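You operate a simulated robot arm through the tools that you are given. There is no shell and no other tool. Be economical: measure what you need, move in short steps, check, and stop when the job is done.

You run a simulated two-armed robot. Do the job below in one go: nothing can be reset, and whatever is moved stays where it is left.

TASK
A breaker has tripped: raise it with the main off, then restart.
Fine: reset, then start the line; shut and latch the cabinet door; leave both selectors on. Where these are worked on the way, their far stop is far enough and under half their travel is too little: cabinet door.

Only the result counts: the job must be done as asked and must still hold three seconds after the hand-in. Knocking over, shifting, dropping, spilling or breaking anything else fails it.

THE ROBOT
Two 7-joint arms with fingered hands on one trunk, on a base that drives. Base frame: it is fixed to the floor where the robot stands at the start and does not move with it; the origin is under the middle of the robot, x ahead of it, y to its left, z up. Lengths are in m, angles in degrees, forces in N, time in s.
The left shoulder is at the start at [0.03, 0.12, 0.913], the right one opposite. With the tool pointing down near the work surface each hand reaches from about 0.26 to 0.7 m from the robot's upright axis, wherever it stands, measured 20 degrees to its own side. Places, roughly: belt selector [0.7, 0.4, 0.9]; cabinet door [0.7, 0.3, 0.7]; cabinet latch [0.7, 0.2, 0.8]; control cabinet [0.9, 0.2, 0.8]; left breaker [0.8, 0.4, 0.7]; main switch [0.7, 0.1, 0.7]; middle breaker [0.8, 0.3, 0.8]; reset button [0.7, 0, 0.9]; right breaker [0.8, 0.2, 0.8]; sizer selector [0.7, 0.3, 0.9]; start button [0.7, 0.2, 0.9]. Payload 4 kg a hand.
The TCP of each hand is the grasp point between the finger pads, 0.019 m short of the fingertips. In the tool frame z runs along the fingers and y along their closing line. The gripper opens to 0.12 m. The gripper's body begins 0.053 m behind the TCP. The gripper is a hand of 3 fingers: y runs from the thumb to the fingers, the wrist lies at [0, 0, -0.219] in the tool frame.
Orientation is told as [roll, pitch, yaw] about the base's x, y, z axes, in that order, counted from this pose: with the fingers straight down and closing along the base's y, the tool's x points along the base's -x, its y along +y and its z along -z.

THE INTERFACE
- The arms move only by the tool apply_moves. It takes "left_increments", "right_increments" or both (then of equal length, played together; a hand with none holds still); each is a list of rows, each a list of 2 entries, a list of its own where there are three numbers: the shift along the tool's x, y, z in m, then the turn, a rotation vector about the tool's x, y, z in degrees. In form: [[[x, y, z], [wx, wy, wz]], ...]. A call has 1 to 12 rows; each row shifts and turns the commanded pose from where the row before left it, along the tool's axes as they then stand. Each row takes 0.2 s and may step no farther than 0.05 m and 8.6 degrees from the row before; otherwise, the whole call is refused. A pose out of reach is approached as far as the arm can. The call stops where the force on the tool passes 60 N (or 10 N more than at its start, if that is more) or the arm is blocked; 0.2 s more then pass. In this call time passes only in rows, and 0.2 s behind the last. It gives the time, the measured TCP pose, the force on the tool (base axes), the opening and the grip force at its end, in the units of the frame above (readings bear some noise), with the torque about the TCP (base axes, N m) and any sound that the robot's microphone picked up.
- Cameras (640 x 400 px; columns grow to the right, rows downward): "scene" is now at [0.0546, 0.0213, 1.4609]; the picture's right is [0.29, -0.96, -0.00], its down [-0.73, -0.22, -0.64] and it looks along [0.61, 0.19, -0.77] (base axes); focal length 294 px, centre (320, 200). "left" rides on the left gripper at [-0.066, -0.003, -0.079] in its tool frame; the picture's right is [0.05, -1.00, 0.00], its down [0.76, 0.04, -0.64] and it looks along [0.64, 0.03, 0.77] (tool axes); focal length 251 px, centre (320, 200). "right" rides on the right gripper at [0.066, -0.004, -0.079] in its tool frame; the picture's right is [0.05, 1.00, 0.00], its down [-0.76, 0.04, -0.64] and it looks along [-0.64, 0.04, 0.77] (tool axes); focal length 251 px, centre (320, 200). There is no depth. A picture from a camera that has moved, and an enlarged one, comes with that camera's place and axes in the base frame and with its lens.
- capture(camera): a new picture of that camera. The clock stands still meanwhile.
- slide_trunk(by): slides the trunk up (or, below 0, down) by that many m; the arms and the scene camera ride with it, the base frame stays. It gives what a move gives, with no picture.
- steer(legs): drives the robot by 1 to 6 legs, each [ahead, turn to the left] in m and degrees, along the robot's own axes; the way and the turn of a leg run together, so that a leg with both is an arc; at most 1.5 m and 180 degrees a leg. The arms and the cameras ride along, it lands a little off, and it stops where it bumps. It gives what a move gives.
- set_fingers(finger1, finger2, thumb_bend, hand): sets how far each is bent, from 0 (flat) to 100 (curled in); at 30 the hand is open as for a grip, at 70 the pads meet at the TCP. One left out holds its place. A second passes; each finger stops where it meets its share of the squeeze, and holds until it gets a number again. It is the only way to open and close the hand. It gives what a move gives, with no picture; readings hold the bend of each and the force on the fingers (four entries, about 0 where the hand has none), thumb and palm.
- head_to(pan, tilt): turns the head with the scene camera to pan (to the left, within 120 degrees either way) and tilt (down, from -29 to 69), counted from straight ahead of the robot. It gives what a move gives.
- enlarge(camera, box): a new picture of the part [left, top, right, bottom] of that camera's present view, enlarged. The clock stands still meanwhile.
- job_done(): hands the job in; it is judged then, once.

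Go step by step. Nothing tells you exact positions but the pictures and the camera data: compare them with the known pose of the tool, close in by small moves and look again before you grip or let go. The budget is 120 turns and 92 pictures, counting those below and the enlarged ones. Unless the task says otherwise, let go and move clear before handing in, and close with one line.

The tools are called as name(argument=value, ...) on one line, values as JSON. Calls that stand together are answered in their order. apply_moves: Moves the arms, as the interface text tells. Its arguments: {"type":"object","properties":{"left_increments":{"type":"array","items":{"type":"array"}},"right_increments":{"type":"array","items":{"type":"array"}}},"required":[]} The other tools are called the same way: slide_trunk (by) slides the trunk up or down; set_fingers (finger1, finger2, thumb_bend, hand) moves the fingers one by one; steer (legs) drives the base; head_to (pan, tilt) turns the head that bears the scene camera; capture (camera) takes a picture; enlarge (camera, box) takes an enlarged picture of a part of a camera's view; job_done () hands the job in.

At the start:

```text
time: 0.0
left_tool_pos: [0.4146, 0.4077, 1.0334]
left_tool_rot: [-0.1, -0.1, -1.4]
left_wrist_force: [0.2, -0.5, 1.0]
left_moment: [0.02, -0.02, -0.03]
left_gripper_width: 0.1198
left_finger_force: 0.1
left_shape: jaw
left_bend: [30.0, 30.0, 30.0]
left_finger forces: [0.1, 0.0, 0.0, 0.0, 0.0, 0.0]
right_tool_pos: [0.3778, -0.0365, 1.0368]
right_tool_rot: [0.0, 0.0, -1.3]
right_wrist_force: [1.1, -0.4, 0.6]
right_moment: [-0.01, -0.01, 0.0]
right_gripper_width: 0.1199
right_finger_force: 0.1
right_shape: jaw
right_bend: [30.0, 30.0, 30.0]
right_finger forces: [0.1, 0.0, 0.0, 0.1, 0.1, 0.0]
trunk travel left (down, up): [-0.125, 0.415]
robot x, y, heading: [0.0008, 0.0022, 0.0]
head pan, tilt: [16.8, 50.0]
```

scene: 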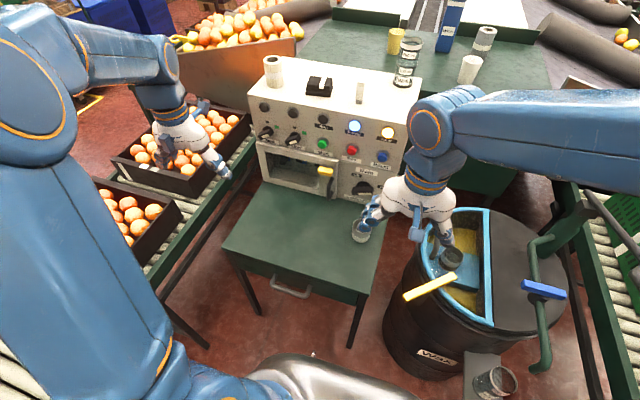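
right: 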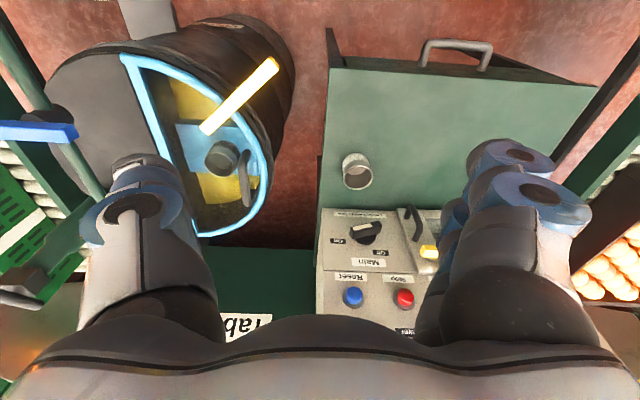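
left: 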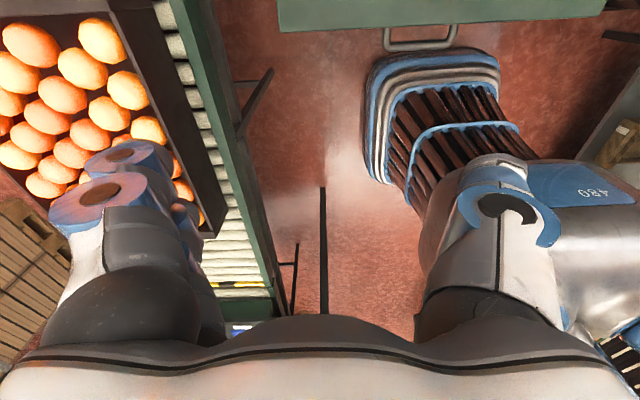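

I see the control cabinet ahead with lamps, selectors, buttons, a glazed door with a yellow latch and a main switch. I'll look closer at it first.

enlarge(camera="scene", box=[240, 80, 420, 200])

enlarge(camera="scene", box=[250, 130, 340, 190])

enlarge(camera="right", box=[310, 195, 450, 335])

```text
3.33 times, centred on (330, 140) of scene
camera zoom: at [0.0546, 0.0213, 1.4609], right [0.29, -0.96, 0.0], down [-0.73, -0.22, -0.64], along [0.61, 0.19, -0.77], focal length 980 px, centre (287, 400)
```

zoom: 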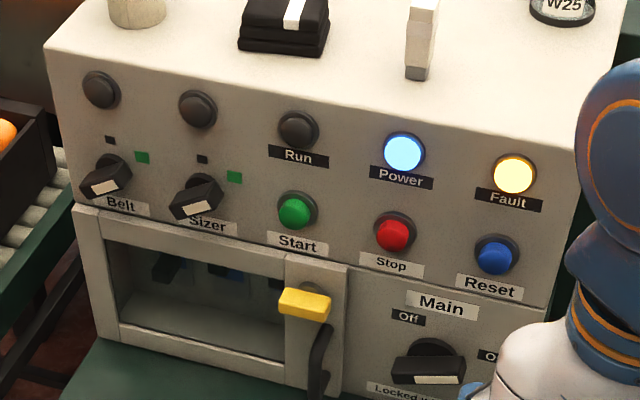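

```text
6.67 times, centred on (295, 160) of scene
camera zoom: at [0.0546, 0.0213, 1.4609], right [0.29, -0.96, 0.0], down [-0.73, -0.22, -0.64], along [0.61, 0.19, -0.77], focal length 1961 px, centre (487, 467)
```

zoom: 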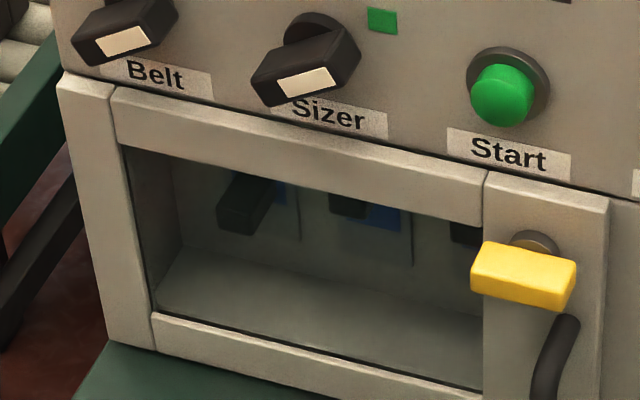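

```text
2.86 times, centred on (380, 265) of right
camera zoom: at [0.3111, -0.0394, 1.1133], right [-0.03, 1.0, 0.0], down [0.77, 0.02, 0.64], along [0.64, 0.02, -0.77], focal length 718 px, centre (149, 14)
```

zoom: 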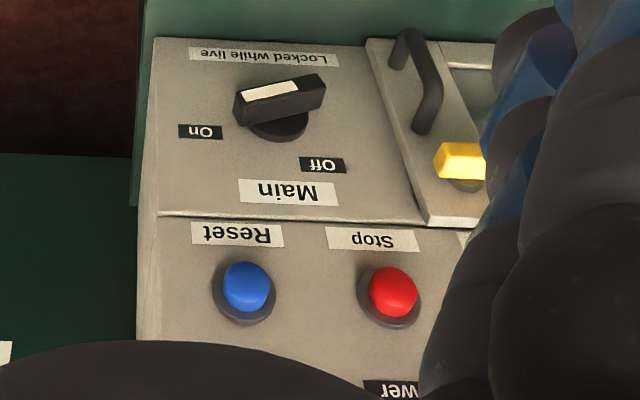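

The labels are readable: Main is on, the door is latched, and the tripped breaker is inside. I'll swing the left hand to point ahead, with its camera above the fingers, and move the right one aside.

apply_moves(left_increments=[[[-0.04, -0.02, 0], [0, 0, -1.4]], [[-0.04, -0.02, 0], [0, -8.5, 0]], [[0, -0.02, 0], [0, -8.5, 0]], [[0, -0.02, 0], [0, -8.5, 0]], [[0, -0.02, 0], [0, -8.5, 0]], [[0, -0.02, 0], [0, -8.5, 0]], [[0, 0, 0], [0, -8.5, 0]], [[0, 0, 0], [0, -8.5, 0]], [[0, 0, 0], [0, -8.5, 0]], [[0, 0, 0], [0, -8.5, 0]], [[0, 0, 0], [0, -8.5, 0]], [[0, 0, 0], [0, -5, 0]]], right_increments=[[[0, -0.03, 0], [0, 0, 0]], [[0, -0.03, 0], [0, 0, 0]], [[0, -0.03, 0], [0, 0, 0]], [[0, -0.03, 0], [0, 0, 0]], [[0, -0.03, 0], [0, 0, 0]], [[0, -0.03, 0], [0, 0, 0]], [[0, 0, 0], [0, 0, 0]], [[0, 0, 0], [0, 0, 0]], [[0, 0, 0], [0, 0, 0]], [[0, 0, 0], [0, 0, 0]], [[0, 0, 0], [0, 0, 0]], [[0, 0, 0], [0, 0, 0]]])

capture(camera="left")

capture(camera="scene")

```text
time: 2.6
left_tool_pos: [0.4942, 0.2862, 1.0333]
left_tool_rot: [167.8, -90.1, -167.8]
left_wrist_force: [0.1, -1.0, 0.9]
left_moment: [-0.01, -0.04, 0.01]
left_gripper_width: 0.1199
left_finger_force: 0.1
left_shape: jaw
left_bend: [30.0, 30.0, 30.0]
left_finger forces: [0.0, 0.1, 0.0, 0.0, 0.1, 0.0]
right_tool_pos: [0.3746, -0.2155, 1.0362]
right_tool_rot: [0.0, -0.1, -1.4]
right_wrist_force: [0.5, 0.5, 0.1]
right_moment: [0.0, 0.01, -0.05]
right_gripper_width: 0.1196
right_finger_force: 0.1
right_shape: jaw
right_bend: [30.0, 30.0, 30.0]
right_finger forces: [0.0, 0.1, 0.0, 0.0, 0.1, 0.0]
trunk travel left (down, up): [-0.125, 0.415]
robot x, y, heading: [-0.0023, -0.0, 0.0]
head pan, tilt: [16.8, 50.0]
```

```text
85 pictures are left
camera left: at [0.4144, 0.2839, 1.0996], right [0.0, -1.0, -0.05], down [-0.64, 0.04, -0.76], along [0.77, 0.04, -0.64], focal length 251 px, centre (320, 200)
```

left: 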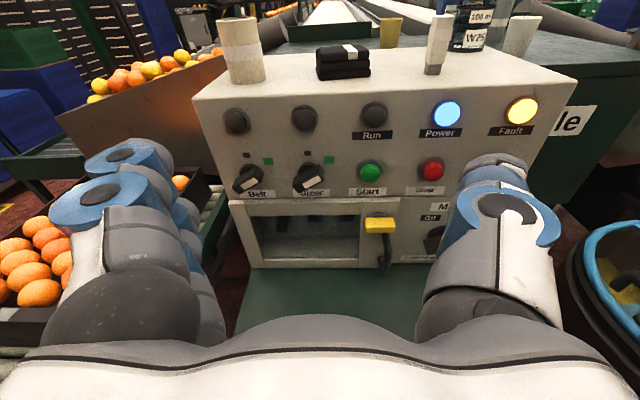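

```text
84 pictures are left
camera scene: at [0.0547, 0.0215, 1.4609], right [0.29, -0.96, 0.0], down [-0.73, -0.22, -0.64], along [0.61, 0.19, -0.77], focal length 294 px, centre (320, 200)
```

scene: 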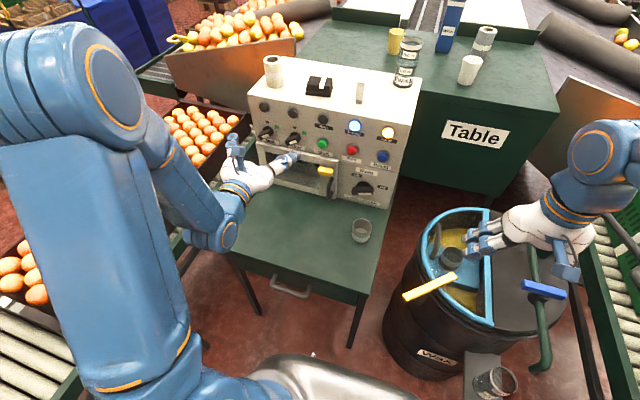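

The left hand now points at the panel with a good view. I'll zoom in on the selectors, door and main switch.

enlarge(camera="left", box=[200, 90, 360, 190])

enlarge(camera="left", box=[240, 185, 460, 285])

enlarge(camera="scene", box=[310, 120, 410, 245])

```text
4.00 times, centred on (280, 140) of left
camera zoom: at [0.4144, 0.2839, 1.0996], right [0.0, -1.0, -0.05], down [-0.64, 0.04, -0.76], along [0.77, 0.04, -0.64], focal length 1006 px, centre (480, 440)
```

zoom: 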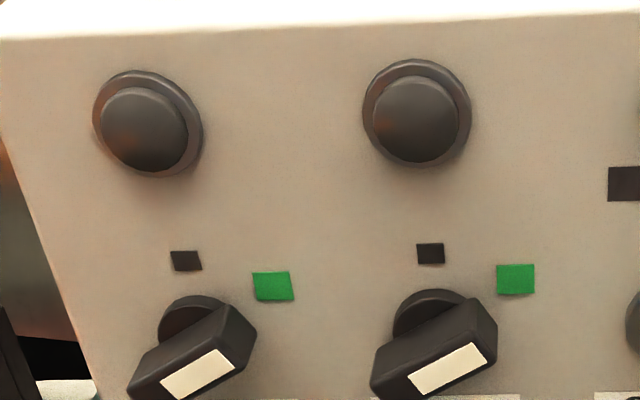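

```text
2.91 times, centred on (350, 235) of left
camera zoom: at [0.4144, 0.2839, 1.0996], right [0.0, -1.0, -0.05], down [-0.64, 0.04, -0.76], along [0.77, 0.04, -0.64], focal length 731 px, centre (233, 98)
```

zoom: 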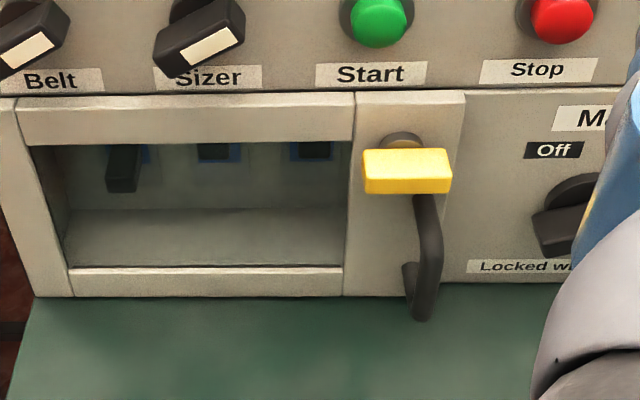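

```text
3.20 times, centred on (360, 182) of scene
camera zoom: at [0.0547, 0.0215, 1.4609], right [0.29, -0.96, 0.0], down [-0.73, -0.22, -0.64], along [0.61, 0.19, -0.77], focal length 941 px, centre (192, 256)
```

zoom: 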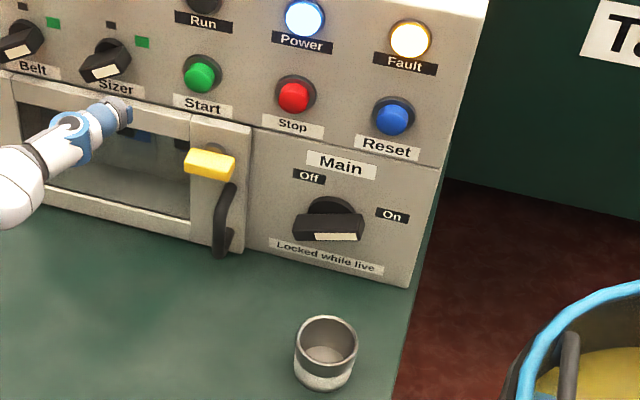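

Both selectors point at green (on), the left breaker hangs down, Main points to On, and a cup stands just in front of the main switch. I'll try making a single pointer from the hand.

set_fingers(hand="left", finger1=70, finger2=70, thumb_bend=70)

capture(camera="left")

enlarge(camera="scene", box=[210, 110, 330, 210])

```text
time: 3.6
left_tool_pos: [0.4959, 0.2865, 1.0327]
left_tool_rot: [72.2, -90.0, -72.1]
left_wrist_force: [-0.6, -0.7, -0.8]
left_moment: [-0.03, 0.04, -0.02]
left_gripper_width: 0.0108
left_finger_force: 0.0
left_shape: fingers
left_bend: [71.0, 71.0, 70.0]
left_finger forces: [0.0, 0.1, 0.1, 0.0, 0.1, 0.0]
right_tool_pos: [0.3747, -0.2168, 1.0345]
right_tool_rot: [0.0, 0.0, -1.4]
right_wrist_force: [0.2, 0.3, -0.3]
right_moment: [-0.02, -0.03, -0.02]
right_gripper_width: 0.12
right_finger_force: 0.0
right_shape: jaw
right_bend: [30.0, 30.0, 30.0]
right_finger forces: [0.0, 0.0, 0.0, 0.0, 0.1, 0.0]
trunk travel left (down, up): [-0.125, 0.415]
robot x, y, heading: [-0.0016, -0.0003, 0.4]
head pan, tilt: [16.8, 50.0]
```

```text
80 pictures are left
camera left: at [0.4145, 0.2837, 1.0999], right [0.0, -1.0, -0.05], down [-0.64, 0.04, -0.76], along [0.77, 0.04, -0.64], focal length 251 px, centre (320, 200)
```

left: 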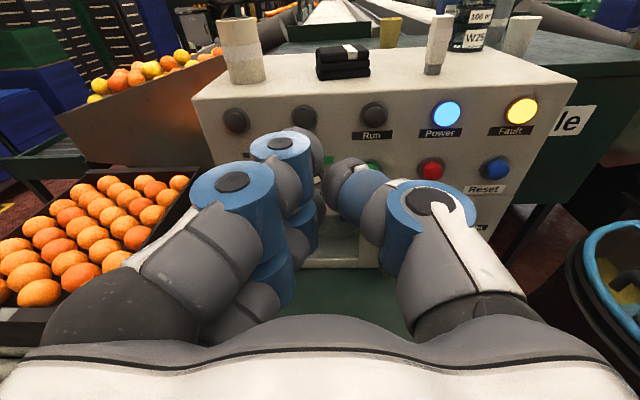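

```text
4.00 times, centred on (270, 160) of scene
camera zoom: at [0.0545, 0.0213, 1.4609], right [0.29, -0.96, 0.0], down [-0.73, -0.22, -0.64], along [0.61, 0.19, -0.77], focal length 1177 px, centre (520, 360)
```

zoom: 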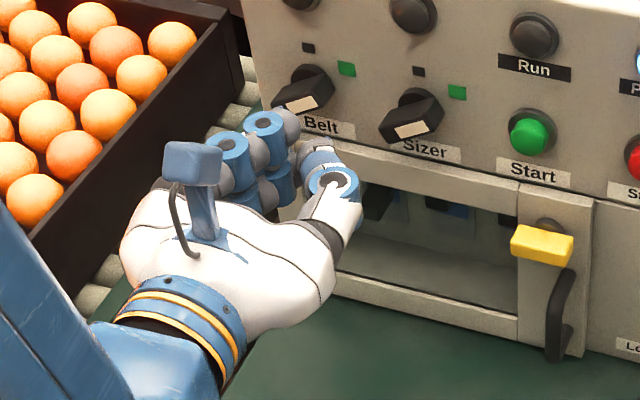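

The pinched cluster makes a usable pusher. I'll bring it in front of the main switch, pitched down to clear the cup, and look.

apply_moves(left_increments=[[[0.032, -0.026, 0.017], [0, 0, 0]], [[0.032, -0.026, 0.017], [0, 0, 0]], [[0.032, -0.026, 0.017], [0, 0, 0]], [[0.032, -0.026, 0.017], [0, 0, 0]], [[0.032, -0.026, 0.017], [0, 0, 0]], [[0.032, -0.026, 0.017], [0, 0, 0]], [[0, 0, 0], [0, 8, 0]], [[0, 0, 0], [0, 8, 0]], [[0, 0, 0], [0, 8, 0]], [[0, 0, 0], [0, 8, 0]], [[0, 0, 0], [0, 8, 0]]])

capture(camera="left")

enlarge(camera="scene", box=[280, 120, 420, 250])

```text
time: 6.0
left_tool_pos: [0.5958, 0.1291, 0.8411]
left_tool_rot: [-0.1, -49.9, 0.1]
left_wrist_force: [-0.4, 0.4, -0.6]
left_moment: [-0.02, -0.03, -0.02]
left_gripper_width: 0.0106
left_finger_force: 0.0
left_shape: fingers
left_bend: [71.0, 71.0, 70.0]
left_finger forces: [0.1, 0.0, 0.1, 0.0, 0.1, 0.1]
right_tool_pos: [0.3741, -0.2173, 1.0348]
right_tool_rot: [0.0, 0.0, -1.4]
right_wrist_force: [-0.5, 0.1, 0.3]
right_moment: [0.02, -0.01, -0.02]
right_gripper_width: 0.12
right_finger_force: 0.1
right_shape: jaw
right_bend: [30.0, 30.0, 30.0]
right_finger forces: [0.0, 0.0, 0.0, 0.0, 0.0, 0.1]
trunk travel left (down, up): [-0.125, 0.415]
robot x, y, heading: [0.0002, -0.0014, -0.1]
head pan, tilt: [16.8, 50.0]
```

```text
78 pictures are left
camera left: at [0.5772, 0.1269, 0.9425], right [-0.03, -1.0, -0.04], down [-0.98, 0.04, -0.17], along [0.17, 0.03, -0.98], focal length 251 px, centre (320, 200)
```

left: 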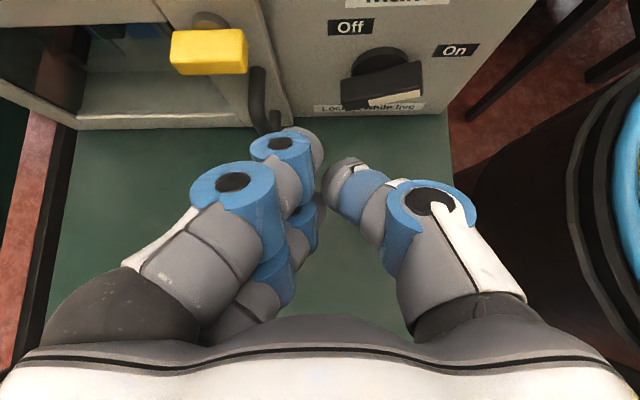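

```text
3.08 times, centred on (350, 185) of scene
camera zoom: at [0.0544, 0.0209, 1.4609], right [0.29, -0.96, 0.0], down [-0.73, -0.22, -0.64], along [0.61, 0.19, -0.77], focal length 905 px, centre (228, 246)
```

zoom: 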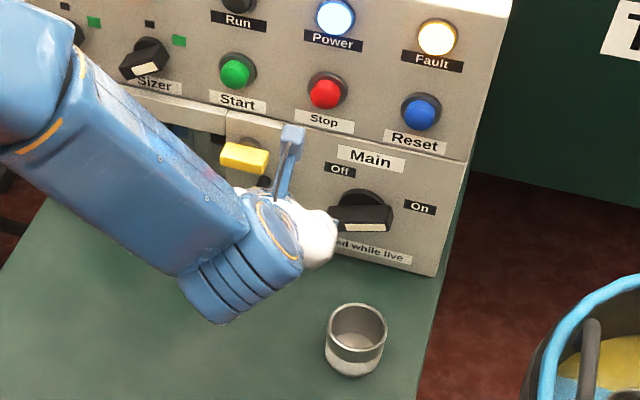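

The main switch hub is at about [0.763, 0.07, 0.71] on the panel, its bar sticking out to x≈0.715. I'll move the fingertips above the bar's left end, staying clear of the Stop button.

apply_moves(left_increments=[[[0.01, -0.0097, 0.03], [0, 0, 0]], [[-0.0112, -0.0097, 0.0423], [0, 0, 0]], [[-0.0324, -0.0097, 0.0547], [0, 0, 0]]])

capture(camera="left")

enlarge(camera="scene", box=[280, 120, 420, 250])

```text
refused: row 3 steps farther than a row can; nothing moved
```

```text
76 pictures are left
camera left: at [0.5772, 0.1269, 0.9425], right [-0.03, -1.0, -0.04], down [-0.98, 0.04, -0.17], along [0.17, 0.03, -0.98], focal length 251 px, centre (320, 200)
```

left: 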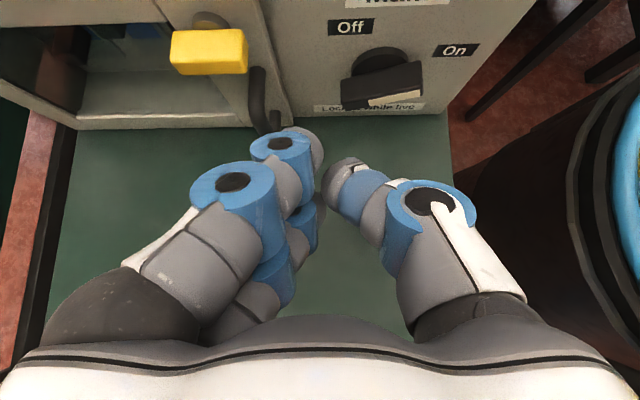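

```text
3.08 times, centred on (350, 185) of scene
camera zoom: at [0.0544, 0.0209, 1.4609], right [0.29, -0.96, 0.0], down [-0.73, -0.22, -0.64], along [0.61, 0.19, -0.77], focal length 905 px, centre (228, 246)
```

zoom: 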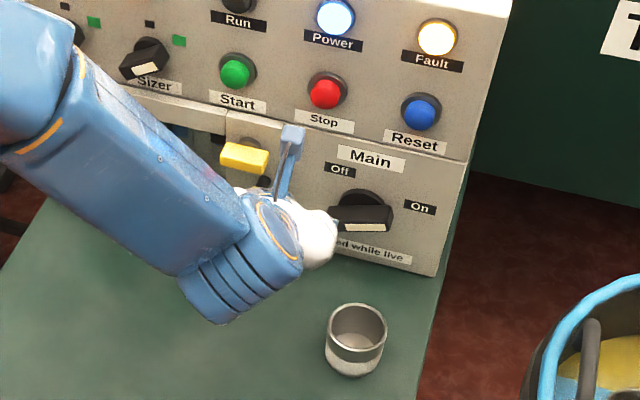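

The row was too long and nothing moved; I'll repeat it with smaller rows.

apply_moves(left_increments=[[[0.012, -0.007, 0.03], [0, 0, 0]], [[0.0, -0.007, 0.032], [0, 0, 0]], [[-0.02, -0.007, 0.032], [0, 0, 0]], [[-0.026, -0.008, 0.033], [0, 0, 0]]])

capture(camera="left")

enlarge(camera="scene", box=[280, 120, 420, 250])

```text
time: 7.0
left_tool_pos: [0.7131, 0.1007, 0.7863]
left_tool_rot: [-0.2, -49.8, 0.0]
left_wrist_force: [-8.2, 1.1, -2.6]
left_moment: [0.01, 0.09, 0.07]
left_gripper_width: 0.0059
left_finger_force: 4.1
left_shape: fingers
left_bend: [71.0, 71.0, 70.0]
left_finger forces: [8.4, 0.0, 0.0, 0.0, 0.0, 0.0]
right_tool_pos: [0.3747, -0.2164, 1.0362]
right_tool_rot: [0.0, -0.1, -1.3]
right_wrist_force: [-0.1, -1.2, 0.4]
right_moment: [-0.03, -0.05, 0.01]
right_gripper_width: 0.1197
right_finger_force: 0.1
right_shape: jaw
right_bend: [30.0, 30.0, 30.0]
right_finger forces: [0.0, 0.1, 0.0, 0.1, 0.0, 0.0]
trunk travel left (down, up): [-0.125, 0.415]
robot x, y, heading: [0.0024, 0.0009, -0.2]
head pan, tilt: [16.8, 50.0]
```

```text
74 pictures are left
camera left: at [0.6944, 0.0979, 0.8876], right [-0.04, -1.0, -0.04], down [-0.98, 0.04, -0.17], along [0.17, 0.03, -0.98], focal length 251 px, centre (320, 200)
```

left: 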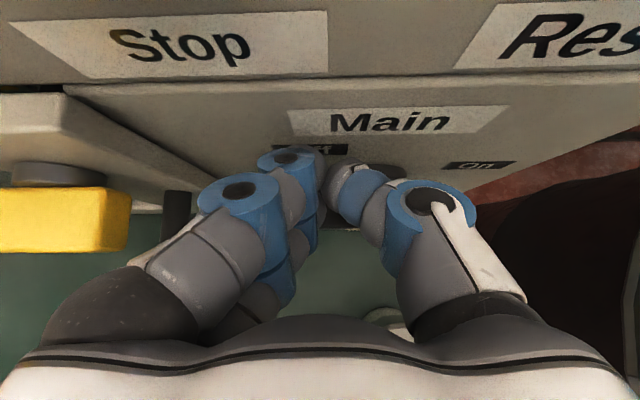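

```text
3.08 times, centred on (350, 185) of scene
camera zoom: at [0.0526, 0.0211, 1.461], right [0.29, -0.96, 0.0], down [-0.73, -0.22, -0.64], along [0.62, 0.19, -0.77], focal length 905 px, centre (228, 246)
```

zoom: 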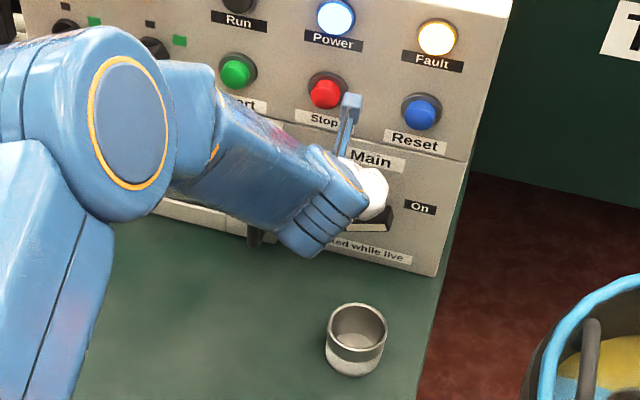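

A fingertip touches the panel, so I'll back off a little, shift toward the hub and come down onto the bar's left end.

apply_moves(left_increments=[[[0.0064, -0.018, -0.0077], [0, 0, 0]], [[0.0115, 0, 0.0096], [0, 0, 0]], [[0.0115, 0, 0.0096], [0, 0, 0]], [[0.0077, 0, 0.0064], [0, 0, 0]]])

capture(camera="left")

```text
time: 8.0
left_tool_pos: [0.7067, 0.0842, 0.7573]
left_tool_rot: [0.1, -51.3, 0.4]
left_wrist_force: [-0.5, 6.6, 45.6]
left_moment: [-0.24, -0.16, 0.16]
left_gripper_width: 0.0068
left_finger_force: 25.6
left_shape: fingers
left_bend: [71.0, 71.0, 75.0]
left_finger forces: [1.2, 15.1, 0.1, 0.0, 34.7, 0.0]
right_tool_pos: [0.3709, -0.216, 1.038]
right_tool_rot: [0.0, -0.4, -1.5]
right_wrist_force: [0.8, 0.5, 0.1]
right_moment: [0.01, 0.02, 0.01]
right_gripper_width: 0.1202
right_finger_force: 0.1
right_shape: jaw
right_bend: [30.0, 30.0, 30.0]
right_finger forces: [0.0, 0.1, 0.0, 0.0, 0.0, 0.0]
trunk travel left (down, up): [-0.125, 0.415]
robot x, y, heading: [-0.0019, -0.0015, -0.0]
head pan, tilt: [16.8, 50.0]
```

```text
72 pictures are left
camera left: at [0.686, 0.0814, 0.8582], right [-0.03, -1.0, -0.04], down [-0.98, 0.04, -0.19], along [0.2, 0.04, -0.98], focal length 251 px, centre (320, 200)
```

left: 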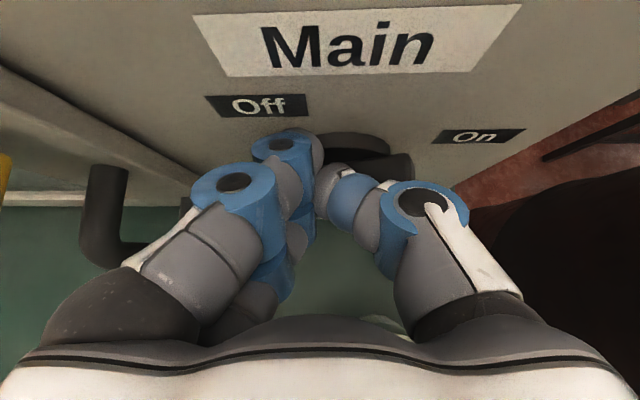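

The push is too near the hub. I'll lift, shift outward to the bar's end and push down again.

apply_moves(left_increments=[[[-0.0192, 0, -0.016], [0, 0, 0]], [[0, 0.023, 0], [0, 0, 0]], [[0.0115, 0, 0.0096], [0, 0, 0]], [[0.0115, 0, 0.0096], [0, 0, 0]], [[0.0077, 0, 0.0064], [0, 0, 0]]])

capture(camera="left")

```text
time: 9.2
left_tool_pos: [0.7018, 0.1109, 0.7286]
left_tool_rot: [0.1, -49.6, 0.2]
left_wrist_force: [-19.0, 17.4, 4.7]
left_moment: [-0.25, -0.17, -0.42]
left_gripper_width: 0.0058
left_finger_force: 12.7
left_shape: fingers
left_bend: [71.0, 71.0, 75.0]
left_finger forces: [0.0, 0.0, 0.0, 0.0, 25.0, 0.0]
right_tool_pos: [0.374, -0.2158, 1.036]
right_tool_rot: [-0.1, -0.1, -1.4]
right_wrist_force: [0.2, 0.6, 0.4]
right_moment: [0.01, 0.0, -0.03]
right_gripper_width: 0.1201
right_finger_force: 0.0
right_shape: jaw
right_bend: [30.0, 30.0, 30.0]
right_finger forces: [0.0, 0.1, 0.0, 0.0, 0.0, 0.0]
trunk travel left (down, up): [-0.125, 0.415]
robot x, y, heading: [0.0019, -0.0015, -0.2]
head pan, tilt: [16.8, 50.0]
```

```text
71 pictures are left
camera left: at [0.6829, 0.1077, 0.8292], right [-0.03, -1.0, -0.04], down [-0.99, 0.04, -0.17], along [0.17, 0.04, -0.99], focal length 251 px, centre (320, 200)
```

left: 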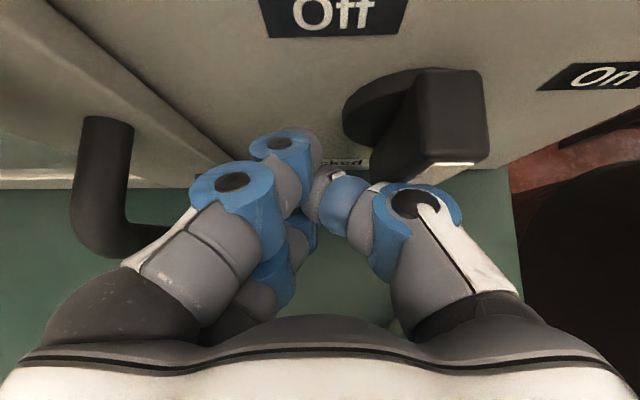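

The bar is turning toward Off. I'll keep pushing its lower end down and to the right.

apply_moves(left_increments=[[[0.00766, -0.008, 0.00643], [0, 0, 0]], [[0.00766, -0.01, 0.00643], [0, 0, 0]], [[0, -0.012, 0], [0, 0, 0]], [[0, -0.012, 0], [0, 0, 0]]])

capture(camera="left")

```text
time: 10.2
left_tool_pos: [0.7, 0.0819, 0.7034]
left_tool_rot: [0.5, -49.3, 0.5]
left_wrist_force: [-30.6, 14.7, 10.0]
left_moment: [-0.06, -0.25, 0.19]
left_gripper_width: 0.0131
left_finger_force: 21.5
left_shape: fingers
left_bend: [68.0, 69.0, 89.0]
left_finger forces: [3.5, 0.0, 0.0, 0.0, 38.7, 0.0]
right_tool_pos: [0.3725, -0.2166, 1.0358]
right_tool_rot: [0.1, -0.2, -1.4]
right_wrist_force: [0.0, 0.4, 0.5]
right_moment: [-0.01, 0.0, -0.02]
right_gripper_width: 0.1197
right_finger_force: 0.1
right_shape: jaw
right_bend: [30.0, 30.0, 30.0]
right_finger forces: [0.0, 0.0, 0.0, 0.0, 0.1, 0.0]
trunk travel left (down, up): [-0.125, 0.415]
robot x, y, heading: [-0.0032, -0.0013, 0.2]
head pan, tilt: [16.8, 50.0]
stopped in row 4 (left hand): the force on the tool passed its limit at 62 N (the readings are from after the stop); the commanded pose is now the measured one
```

```text
70 pictures are left
camera left: at [0.6818, 0.0775, 0.8062], right [-0.02, -1.0, -0.05], down [-0.99, 0.03, -0.16], along [0.16, 0.04, -0.99], focal length 251 px, centre (320, 200)
```

left: 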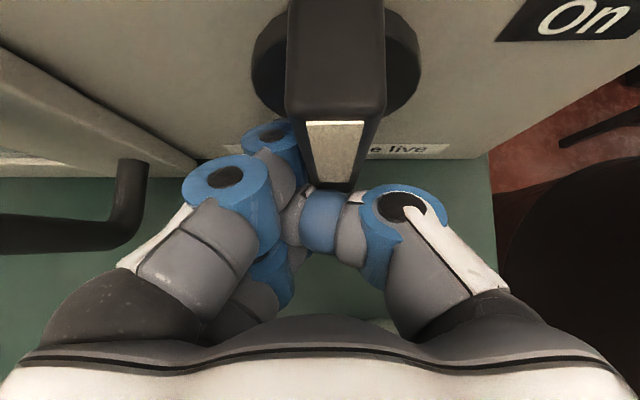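

The bar is now roughly upright. I'll back the hand off and check the lamps and the pointer.

apply_moves(left_increments=[[[0, 0.01, -0.02], [0, 0, 0]], [[-0.02, 0.02, -0.04], [0, 0, 0]], [[-0.02, 0.02, -0.04], [0, 0, 0]]])

capture(camera="left")

enlarge(camera="scene", box=[250, 90, 420, 250])

```text
time: 10.9
left_tool_pos: [0.6532, 0.1276, 0.8019]
left_tool_rot: [0.4, -49.3, 0.3]
left_wrist_force: [0.4, -0.2, 0.3]
left_moment: [0.01, -0.02, 0.02]
left_gripper_width: 0.0104
left_finger_force: 0.0
left_shape: fingers
left_bend: [71.0, 71.0, 70.0]
left_finger forces: [0.1, 0.1, 0.0, 0.0, 0.0, 0.1]
right_tool_pos: [0.3743, -0.2159, 1.0363]
right_tool_rot: [0.0, 0.0, -1.4]
right_wrist_force: [0.0, -0.1, -0.3]
right_moment: [0.0, 0.02, 0.01]
right_gripper_width: 0.12
right_finger_force: 0.1
right_shape: jaw
right_bend: [30.0, 30.0, 30.0]
right_finger forces: [0.0, 0.0, 0.0, 0.1, 0.1, 0.0]
trunk travel left (down, up): [-0.125, 0.415]
robot x, y, heading: [0.0022, -0.0012, -0.4]
head pan, tilt: [16.8, 50.0]
```

```text
69 pictures are left
camera left: at [0.6348, 0.1245, 0.9028], right [-0.03, -1.0, -0.04], down [-0.99, 0.03, -0.16], along [0.16, 0.04, -0.99], focal length 251 px, centre (320, 200)
```

left: 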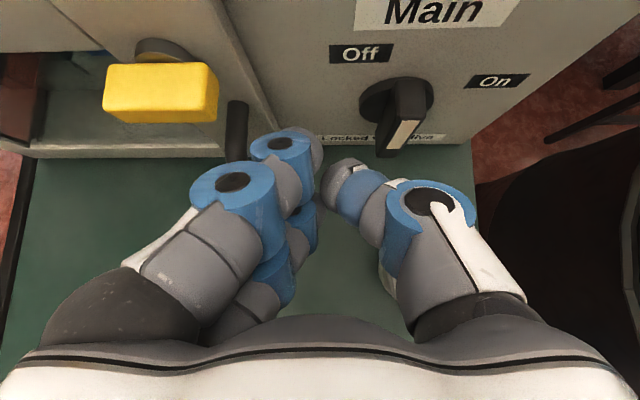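

```text
2.50 times, centred on (335, 170) of scene
camera zoom: at [0.0539, 0.0212, 1.461], right [0.29, -0.96, 0.0], down [-0.73, -0.22, -0.64], along [0.62, 0.19, -0.77], focal length 735 px, centre (282, 275)
```

zoom: 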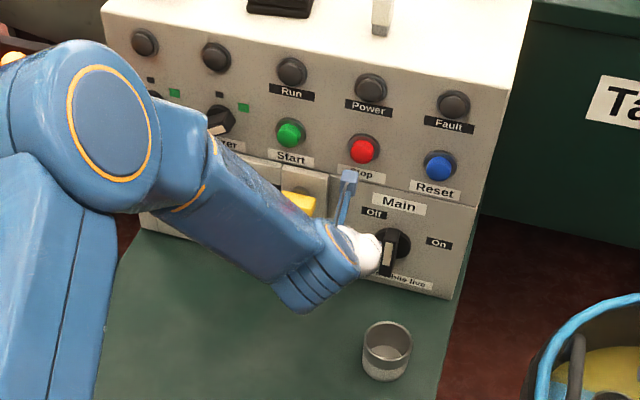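

Power lamp is out, so Main is off. The latch bar is centred near [0.70, 0.21, 0.79]; I'll bring the fingertips above its left end and press down.

apply_moves(left_increments=[[[-0.018, 0, -0.0215], [0, 0, 0]], [[-0.018, 0, -0.0215], [0, 0, 0]], [[0, 0.035, 0], [0, 0, 0]], [[0, 0.035, 0], [0, 0, 0]], [[0, 0.034, 0], [0, 0, 0]], [[-0.0183, 0, 0.0218], [0, 0, 0]], [[-0.0183, 0, 0.0218], [0, 0, 0]], [[0.00766, 0, 0.00643], [0, 0, 0]], [[0.00766, 0, 0.00643], [0, 0, 0]], [[0.00766, 0, 0.00643], [0, 0, 0]], [[0.00766, 0, 0.00643], [0, 0, 0]]])

capture(camera="left")

```text
time: 13.3
left_tool_pos: [0.6978, 0.234, 0.8216]
left_tool_rot: [0.5, -50.0, 0.2]
left_wrist_force: [-20.0, 6.4, 28.2]
left_moment: [0.02, -0.94, 0.48]
left_gripper_width: 0.0122
left_finger_force: 20.5
left_shape: fingers
left_bend: [70.0, 71.0, 71.0]
left_finger forces: [29.3, 0.0, 0.0, 0.0, 9.2, 0.0]
right_tool_pos: [0.3703, -0.2167, 1.0379]
right_tool_rot: [-0.1, -0.2, -1.2]
right_wrist_force: [0.3, 0.4, -0.1]
right_moment: [-0.02, 0.01, 0.01]
right_gripper_width: 0.1201
right_finger_force: 0.0
right_shape: jaw
right_bend: [30.0, 30.0, 30.0]
right_finger forces: [0.1, 0.0, 0.0, 0.1, 0.1, 0.0]
trunk travel left (down, up): [-0.125, 0.415]
robot x, y, heading: [-0.0015, -0.0004, 0.2]
head pan, tilt: [16.8, 50.0]
```

```text
67 pictures are left
camera left: at [0.6778, 0.2303, 0.9236], right [-0.02, -1.0, -0.05], down [-0.98, 0.03, -0.17], along [0.17, 0.04, -0.98], focal length 251 px, centre (320, 200)
```

left: 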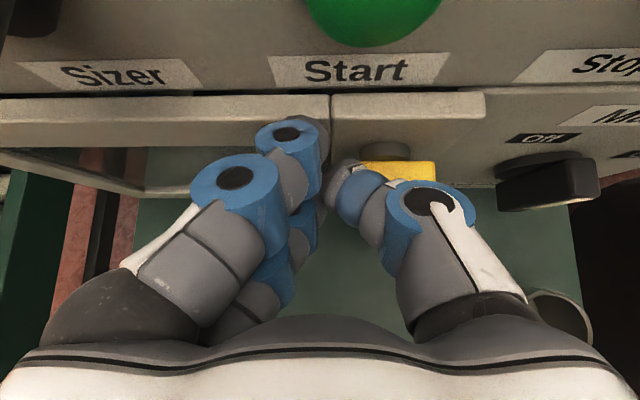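

A finger presses on the door frame; I'll ease back a bit and press further down.

apply_moves(left_increments=[[[0.0064, 0, -0.0077], [0, 0, 0]], [[0.00766, 0, 0.00643], [0, 0, 0]], [[0.00766, 0, 0.00643], [0, 0, 0]], [[0.00766, 0, 0.00643], [0, 0, 0]]])

capture(camera="left")

```text
time: 14.1
left_tool_pos: [0.6978, 0.227, 0.8199]
left_tool_rot: [0.5, -51.5, 0.0]
left_wrist_force: [-1.5, -2.6, 19.0]
left_moment: [-0.08, -0.17, -0.01]
left_gripper_width: 0.0068
left_finger_force: 10.5
left_shape: fingers
left_bend: [71.0, 71.0, 77.0]
left_finger forces: [0.0, 0.1, 0.0, 0.1, 20.2, 0.1]
right_tool_pos: [0.3735, -0.217, 1.035]
right_tool_rot: [0.0, 0.0, -1.4]
right_wrist_force: [1.3, 0.7, 0.3]
right_moment: [-0.01, 0.01, 0.01]
right_gripper_width: 0.1198
right_finger_force: 0.0
right_shape: jaw
right_bend: [30.0, 30.0, 30.0]
right_finger forces: [0.0, 0.1, 0.0, 0.0, 0.0, 0.0]
trunk travel left (down, up): [-0.125, 0.415]
robot x, y, heading: [-0.0012, 0.0002, 0.1]
head pan, tilt: [16.8, 50.0]
stopped in row 3 (left hand): the force on the tool passed its limit at 64 N (the readings are from after the stop); the commanded pose is now the measured one
```

```text
66 pictures are left
camera left: at [0.6764, 0.2244, 0.9204], right [-0.03, -1.0, -0.05], down [-0.98, 0.04, -0.2], along [0.2, 0.04, -0.98], focal length 251 px, centre (320, 200)
```

left: 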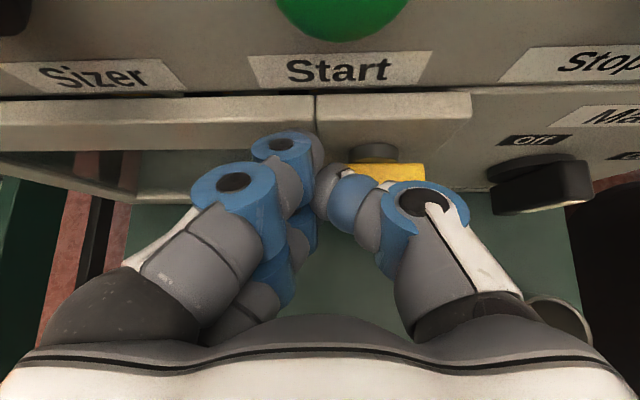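

No turn at 60 N, so it's likely the wrong direction. I'll try pressing the right end down.

apply_moves(left_increments=[[[-0.023, 0, -0.0193], [0, 0, 0]], [[0, -0.031, 0], [0, 0, 0]], [[0, -0.031, 0], [0, 0, 0]], [[0.0115, 0, 0.0096], [0, 0, 0]], [[0.0115, 0, 0.0096], [0, 0, 0]], [[0.00766, 0, 0.00643], [0, 0, 0]], [[0.00766, 0, 0.00643], [0, 0, 0]]])

capture(camera="left")

```text
time: 15.6
left_tool_pos: [0.6935, 0.1778, 0.8072]
left_tool_rot: [1.0, -51.6, 0.8]
left_wrist_force: [-39.7, 13.5, 26.4]
left_moment: [-0.33, -1.73, 0.49]
left_gripper_width: 0.0164
left_finger_force: 23.9
left_shape: fingers
left_bend: [71.0, 72.0, 70.0]
left_finger forces: [46.8, 0.8, 0.1, 0.1, 0.1, 0.0]
right_tool_pos: [0.3682, -0.216, 1.0376]
right_tool_rot: [0.0, -0.3, -1.2]
right_wrist_force: [-0.3, 0.2, -0.3]
right_moment: [0.02, 0.0, 0.0]
right_gripper_width: 0.1198
right_finger_force: 0.1
right_shape: jaw
right_bend: [30.0, 30.0, 30.0]
right_finger forces: [0.1, 0.1, 0.0, 0.1, 0.1, 0.1]
trunk travel left (down, up): [-0.125, 0.415]
robot x, y, heading: [-0.0013, 0.0003, 0.1]
head pan, tilt: [16.8, 50.0]
stopped in row 7 (left hand): the force on the tool passed its limit at 67 N (the readings are from after the stop); the commanded pose is now the measured one
```

```text
65 pictures are left
camera left: at [0.6709, 0.1727, 0.9083], right [-0.01, -1.0, -0.05], down [-0.98, 0.02, -0.2], along [0.2, 0.05, -0.98], focal length 251 px, centre (320, 200)
```

left: 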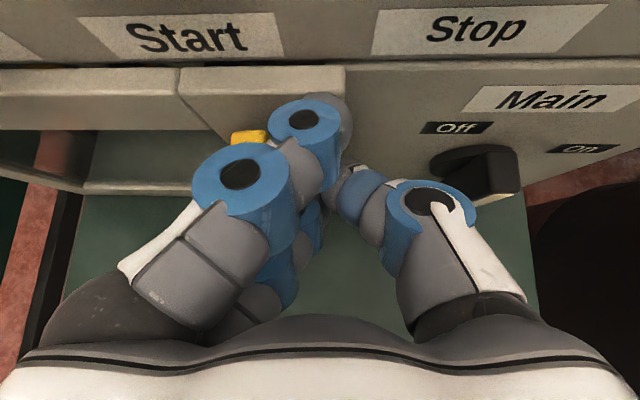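

The upper finger hits the door rail. I'll back off, level the hand, and look at the latch.

apply_moves(left_increments=[[[0.0, -0.01, -0.03], [0, 0, 0]], [[-0.02, -0.02, -0.04], [0, 0, 0]], [[0, 0, -0.01], [0, -8, 0]], [[0, 0, 0], [0, -8, 0]], [[0, 0, 0], [0, -8, 0]], [[0, 0, 0], [0, -8, 0]], [[0, 0, 0], [0, -7, 0]]])

capture(camera="left")

enlarge(camera="scene", box=[250, 90, 420, 250])

```text
time: 17.2
left_tool_pos: [0.6472, 0.1427, 0.8678]
left_tool_rot: [125.8, -89.3, -124.7]
left_wrist_force: [-0.3, 0.2, -0.3]
left_moment: [-0.03, 0.01, 0.01]
left_gripper_width: 0.01
left_finger_force: 0.0
left_shape: fingers
left_bend: [71.0, 71.0, 70.0]
left_finger forces: [0.0, 0.1, 0.1, 0.0, 0.1, 0.0]
right_tool_pos: [0.3741, -0.216, 1.0341]
right_tool_rot: [-0.1, -0.1, -1.4]
right_wrist_force: [-0.3, 0.0, -0.1]
right_moment: [-0.01, -0.03, -0.03]
right_gripper_width: 0.1199
right_finger_force: 0.1
right_shape: jaw
right_bend: [30.0, 30.0, 30.0]
right_finger forces: [0.0, 0.1, 0.0, 0.0, 0.0, 0.1]
trunk travel left (down, up): [-0.125, 0.415]
robot x, y, heading: [-0.0004, -0.0008, -0.4]
head pan, tilt: [16.8, 50.0]
```

```text
64 pictures are left
camera left: at [0.5679, 0.1366, 0.9333], right [0.02, -1.0, -0.06], down [-0.64, 0.04, -0.77], along [0.77, 0.05, -0.64], focal length 251 px, centre (320, 200)
```

left: 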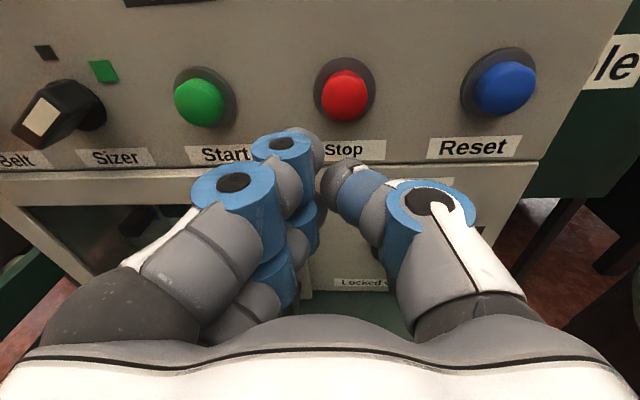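

```text
2.50 times, centred on (335, 170) of scene
camera zoom: at [0.0548, 0.0215, 1.4609], right [0.29, -0.96, 0.0], down [-0.73, -0.22, -0.64], along [0.61, 0.19, -0.77], focal length 735 px, centre (282, 275)
```

zoom: 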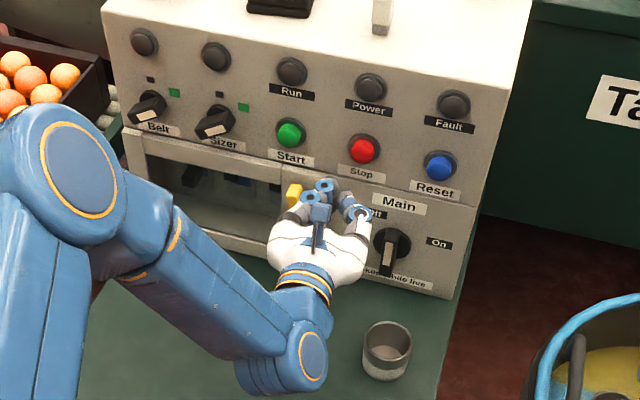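

The yellow latch looks upright now. I'll pull back to see it clearly.

apply_moves(left_increments=[[[0, 0.02, -0.045], [0, 0, 0]], [[0, 0.03, -0.04], [0, 0, 0]], [[0, 0.03, -0.04], [0, 0, 0]]])

enlarge(camera="left", box=[200, 140, 480, 290])

enlarge(camera="scene", box=[260, 130, 380, 210])

```text
time: 18.0
left_tool_pos: [0.523, 0.2191, 0.8677]
left_tool_rot: [118.1, -89.5, -117.1]
left_wrist_force: [0.7, -0.1, 0.8]
left_moment: [0.0, -0.01, -0.02]
left_gripper_width: 0.01
left_finger_force: 0.1
left_shape: fingers
left_bend: [71.0, 71.0, 70.0]
left_finger forces: [0.0, 0.0, 0.1, 0.0, 0.0, 0.0]
right_tool_pos: [0.3738, -0.2163, 1.0356]
right_tool_rot: [0.1, 0.0, -1.4]
right_wrist_force: [-0.7, -0.5, 0.8]
right_moment: [0.03, 0.02, -0.01]
right_gripper_width: 0.12
right_finger_force: 0.1
right_shape: jaw
right_bend: [30.0, 30.0, 30.0]
right_finger forces: [0.1, 0.0, 0.0, 0.0, 0.0, 0.0]
trunk travel left (down, up): [-0.125, 0.415]
robot x, y, heading: [-0.001, -0.0008, -0.1]
head pan, tilt: [16.8, 50.0]
```

```text
2.29 times, centred on (340, 215) of left
camera zoom: at [0.4429, 0.2141, 0.9343], right [0.02, -1.0, -0.06], down [-0.64, 0.04, -0.77], along [0.77, 0.05, -0.64], focal length 575 px, centre (274, 166)
```

zoom: 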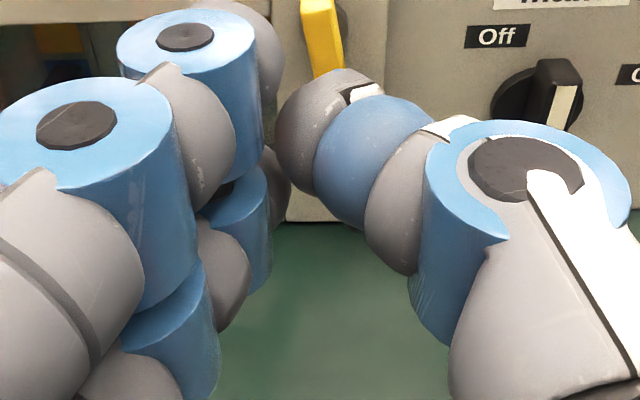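

```text
5.00 times, centred on (320, 170) of scene
camera zoom: at [0.0536, 0.0221, 1.461], right [0.29, -0.96, 0.0], down [-0.73, -0.22, -0.64], along [0.62, 0.19, -0.77], focal length 1471 px, centre (320, 350)
```

zoom: 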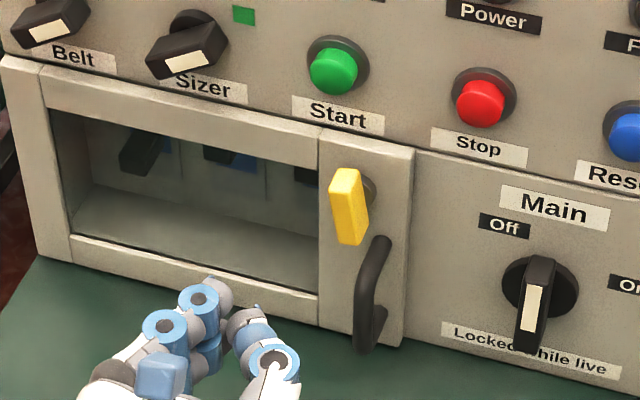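

The latch is free (bar upright). Next I'll open the hand and bring it in front of the black door handle to check alignment.

set_fingers(hand="left", finger1=30, finger2=30, thumb_bend=40)

apply_moves(left_increments=[[[0.048, -0.008, 0], [0, 0, 0]], [[0.048, -0.008, 0], [0, 0, 0]], [[0.048, -0.008, 0], [0, 0, 0]], [[0, 0, 0.04], [0, 0, 0]], [[0, 0, 0.04], [0, 0, 0]]])

capture(camera="left")

enlarge(camera="scene", box=[260, 130, 400, 250])

```text
time: 19.0
left_tool_pos: [0.5232, 0.2194, 0.8673]
left_tool_rot: [109.1, -89.6, -108.1]
left_wrist_force: [0.5, -0.4, -1.5]
left_moment: [0.02, -0.01, -0.01]
left_gripper_width: 0.1134
left_finger_force: 0.0
left_shape: fingers
left_bend: [30.0, 30.0, 40.0]
left_finger forces: [0.1, 0.1, 0.0, 0.0, 0.0, 0.0]
right_tool_pos: [0.3745, -0.2161, 1.0349]
right_tool_rot: [0.0, 0.0, -1.3]
right_wrist_force: [-0.7, 0.3, -0.2]
right_moment: [0.0, 0.02, -0.01]
right_gripper_width: 0.12
right_finger_force: 0.1
right_shape: jaw
right_bend: [30.0, 30.0, 30.0]
right_finger forces: [0.0, 0.0, 0.0, 0.0, 0.0, 0.1]
trunk travel left (down, up): [-0.125, 0.415]
robot x, y, heading: [-0.0005, 0.0018, 0.0]
head pan, tilt: [16.8, 50.0]
```

```text
time: 20.2
left_tool_pos: [0.6012, 0.1977, 0.7229]
left_tool_rot: [105.8, -89.5, -104.7]
left_wrist_force: [0.1, -0.5, 0.0]
left_moment: [0.01, 0.06, 0.0]
left_gripper_width: 0.1134
left_finger_force: 0.0
left_shape: fingers
left_bend: [30.0, 30.0, 40.0]
left_finger forces: [0.0, 0.0, 0.1, 0.0, 0.0, 0.0]
right_tool_pos: [0.3754, -0.2165, 1.035]
right_tool_rot: [0.0, 0.0, -1.3]
right_wrist_force: [-0.2, 0.1, -0.4]
right_moment: [0.02, 0.01, 0.02]
right_gripper_width: 0.1198
right_finger_force: 0.0
right_shape: jaw
right_bend: [30.0, 30.0, 30.0]
right_finger forces: [0.0, 0.0, 0.1, 0.0, 0.0, 0.0]
trunk travel left (down, up): [-0.125, 0.415]
robot x, y, heading: [0.0018, 0.0003, -0.1]
head pan, tilt: [16.8, 50.0]
```

```text
60 pictures are left
camera left: at [0.5214, 0.1937, 0.7888], right [0.02, -1.0, -0.06], down [-0.64, 0.04, -0.77], along [0.77, 0.06, -0.64], focal length 251 px, centre (320, 200)
```

left: 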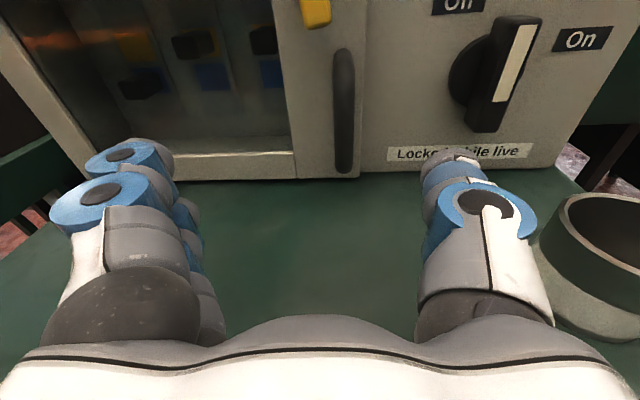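

```text
3.33 times, centred on (330, 190) of scene
camera zoom: at [0.0547, 0.0213, 1.4609], right [0.29, -0.96, 0.0], down [-0.73, -0.22, -0.64], along [0.61, 0.19, -0.77], focal length 980 px, centre (287, 233)
```

zoom: 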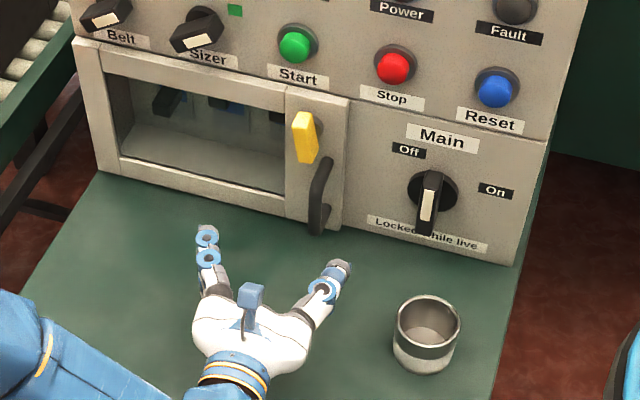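

The handle bar is centred near [0.709, 0.187, 0.716]. I'll slide the open hand around it and close.

apply_moves(left_increments=[[[0.002, -0.004, 0.033], [0, 0, 0]], [[0.002, -0.004, 0.033], [0, 0, 0]], [[0.002, -0.004, 0.035], [0, 0, 0]]])

set_fingers(hand="left", finger1=70, finger2=70, thumb_bend=70)

capture(camera="left")

```text
time: 21.0
left_tool_pos: [0.7025, 0.1892, 0.7156]
left_tool_rot: [108.2, -89.5, -107.3]
left_wrist_force: [0.9, 0.5, -0.6]
left_moment: [-0.01, -0.03, 0.0]
left_gripper_width: 0.1135
left_finger_force: 0.1
left_shape: fingers
left_bend: [30.0, 30.0, 40.0]
left_finger forces: [0.0, 0.0, 0.0, 0.0, 0.1, 0.0]
right_tool_pos: [0.3756, -0.2172, 1.0353]
right_tool_rot: [0.0, 0.1, -1.4]
right_wrist_force: [0.2, 0.0, -0.3]
right_moment: [0.0, 0.03, -0.03]
right_gripper_width: 0.12
right_finger_force: 0.2
right_shape: jaw
right_bend: [30.0, 30.0, 30.0]
right_finger forces: [0.0, 0.0, 0.1, 0.0, 0.0, 0.0]
trunk travel left (down, up): [-0.125, 0.415]
robot x, y, heading: [0.0038, 0.0015, -0.1]
head pan, tilt: [16.8, 50.0]
```

```text
time: 22.0
left_tool_pos: [0.7023, 0.1877, 0.7157]
left_tool_rot: [103.9, -89.4, -102.8]
left_wrist_force: [-1.0, -8.0, -2.1]
left_moment: [-0.03, 0.03, -0.21]
left_gripper_width: 0.0165
left_finger_force: 3.2
left_shape: fingers
left_bend: [71.0, 71.0, 65.0]
left_finger forces: [0.0, 0.1, 0.0, 0.0, 8.0, 0.0]
right_tool_pos: [0.3745, -0.2166, 1.0348]
right_tool_rot: [0.0, 0.0, -1.2]
right_wrist_force: [-0.7, -0.6, -0.3]
right_moment: [0.01, -0.01, 0.01]
right_gripper_width: 0.1202
right_finger_force: 0.1
right_shape: jaw
right_bend: [30.0, 30.0, 30.0]
right_finger forces: [0.0, 0.1, 0.0, 0.0, 0.1, 0.1]
trunk travel left (down, up): [-0.125, 0.415]
robot x, y, heading: [0.002, -0.0014, 0.3]
head pan, tilt: [16.8, 50.0]
```

```text
58 pictures are left
camera left: at [0.6221, 0.1829, 0.7823], right [0.02, -1.0, -0.06], down [-0.64, 0.04, -0.77], along [0.77, 0.05, -0.64], focal length 251 px, centre (320, 200)
```

left: 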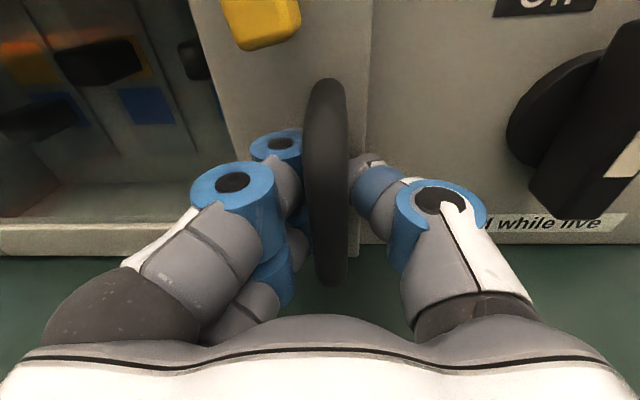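

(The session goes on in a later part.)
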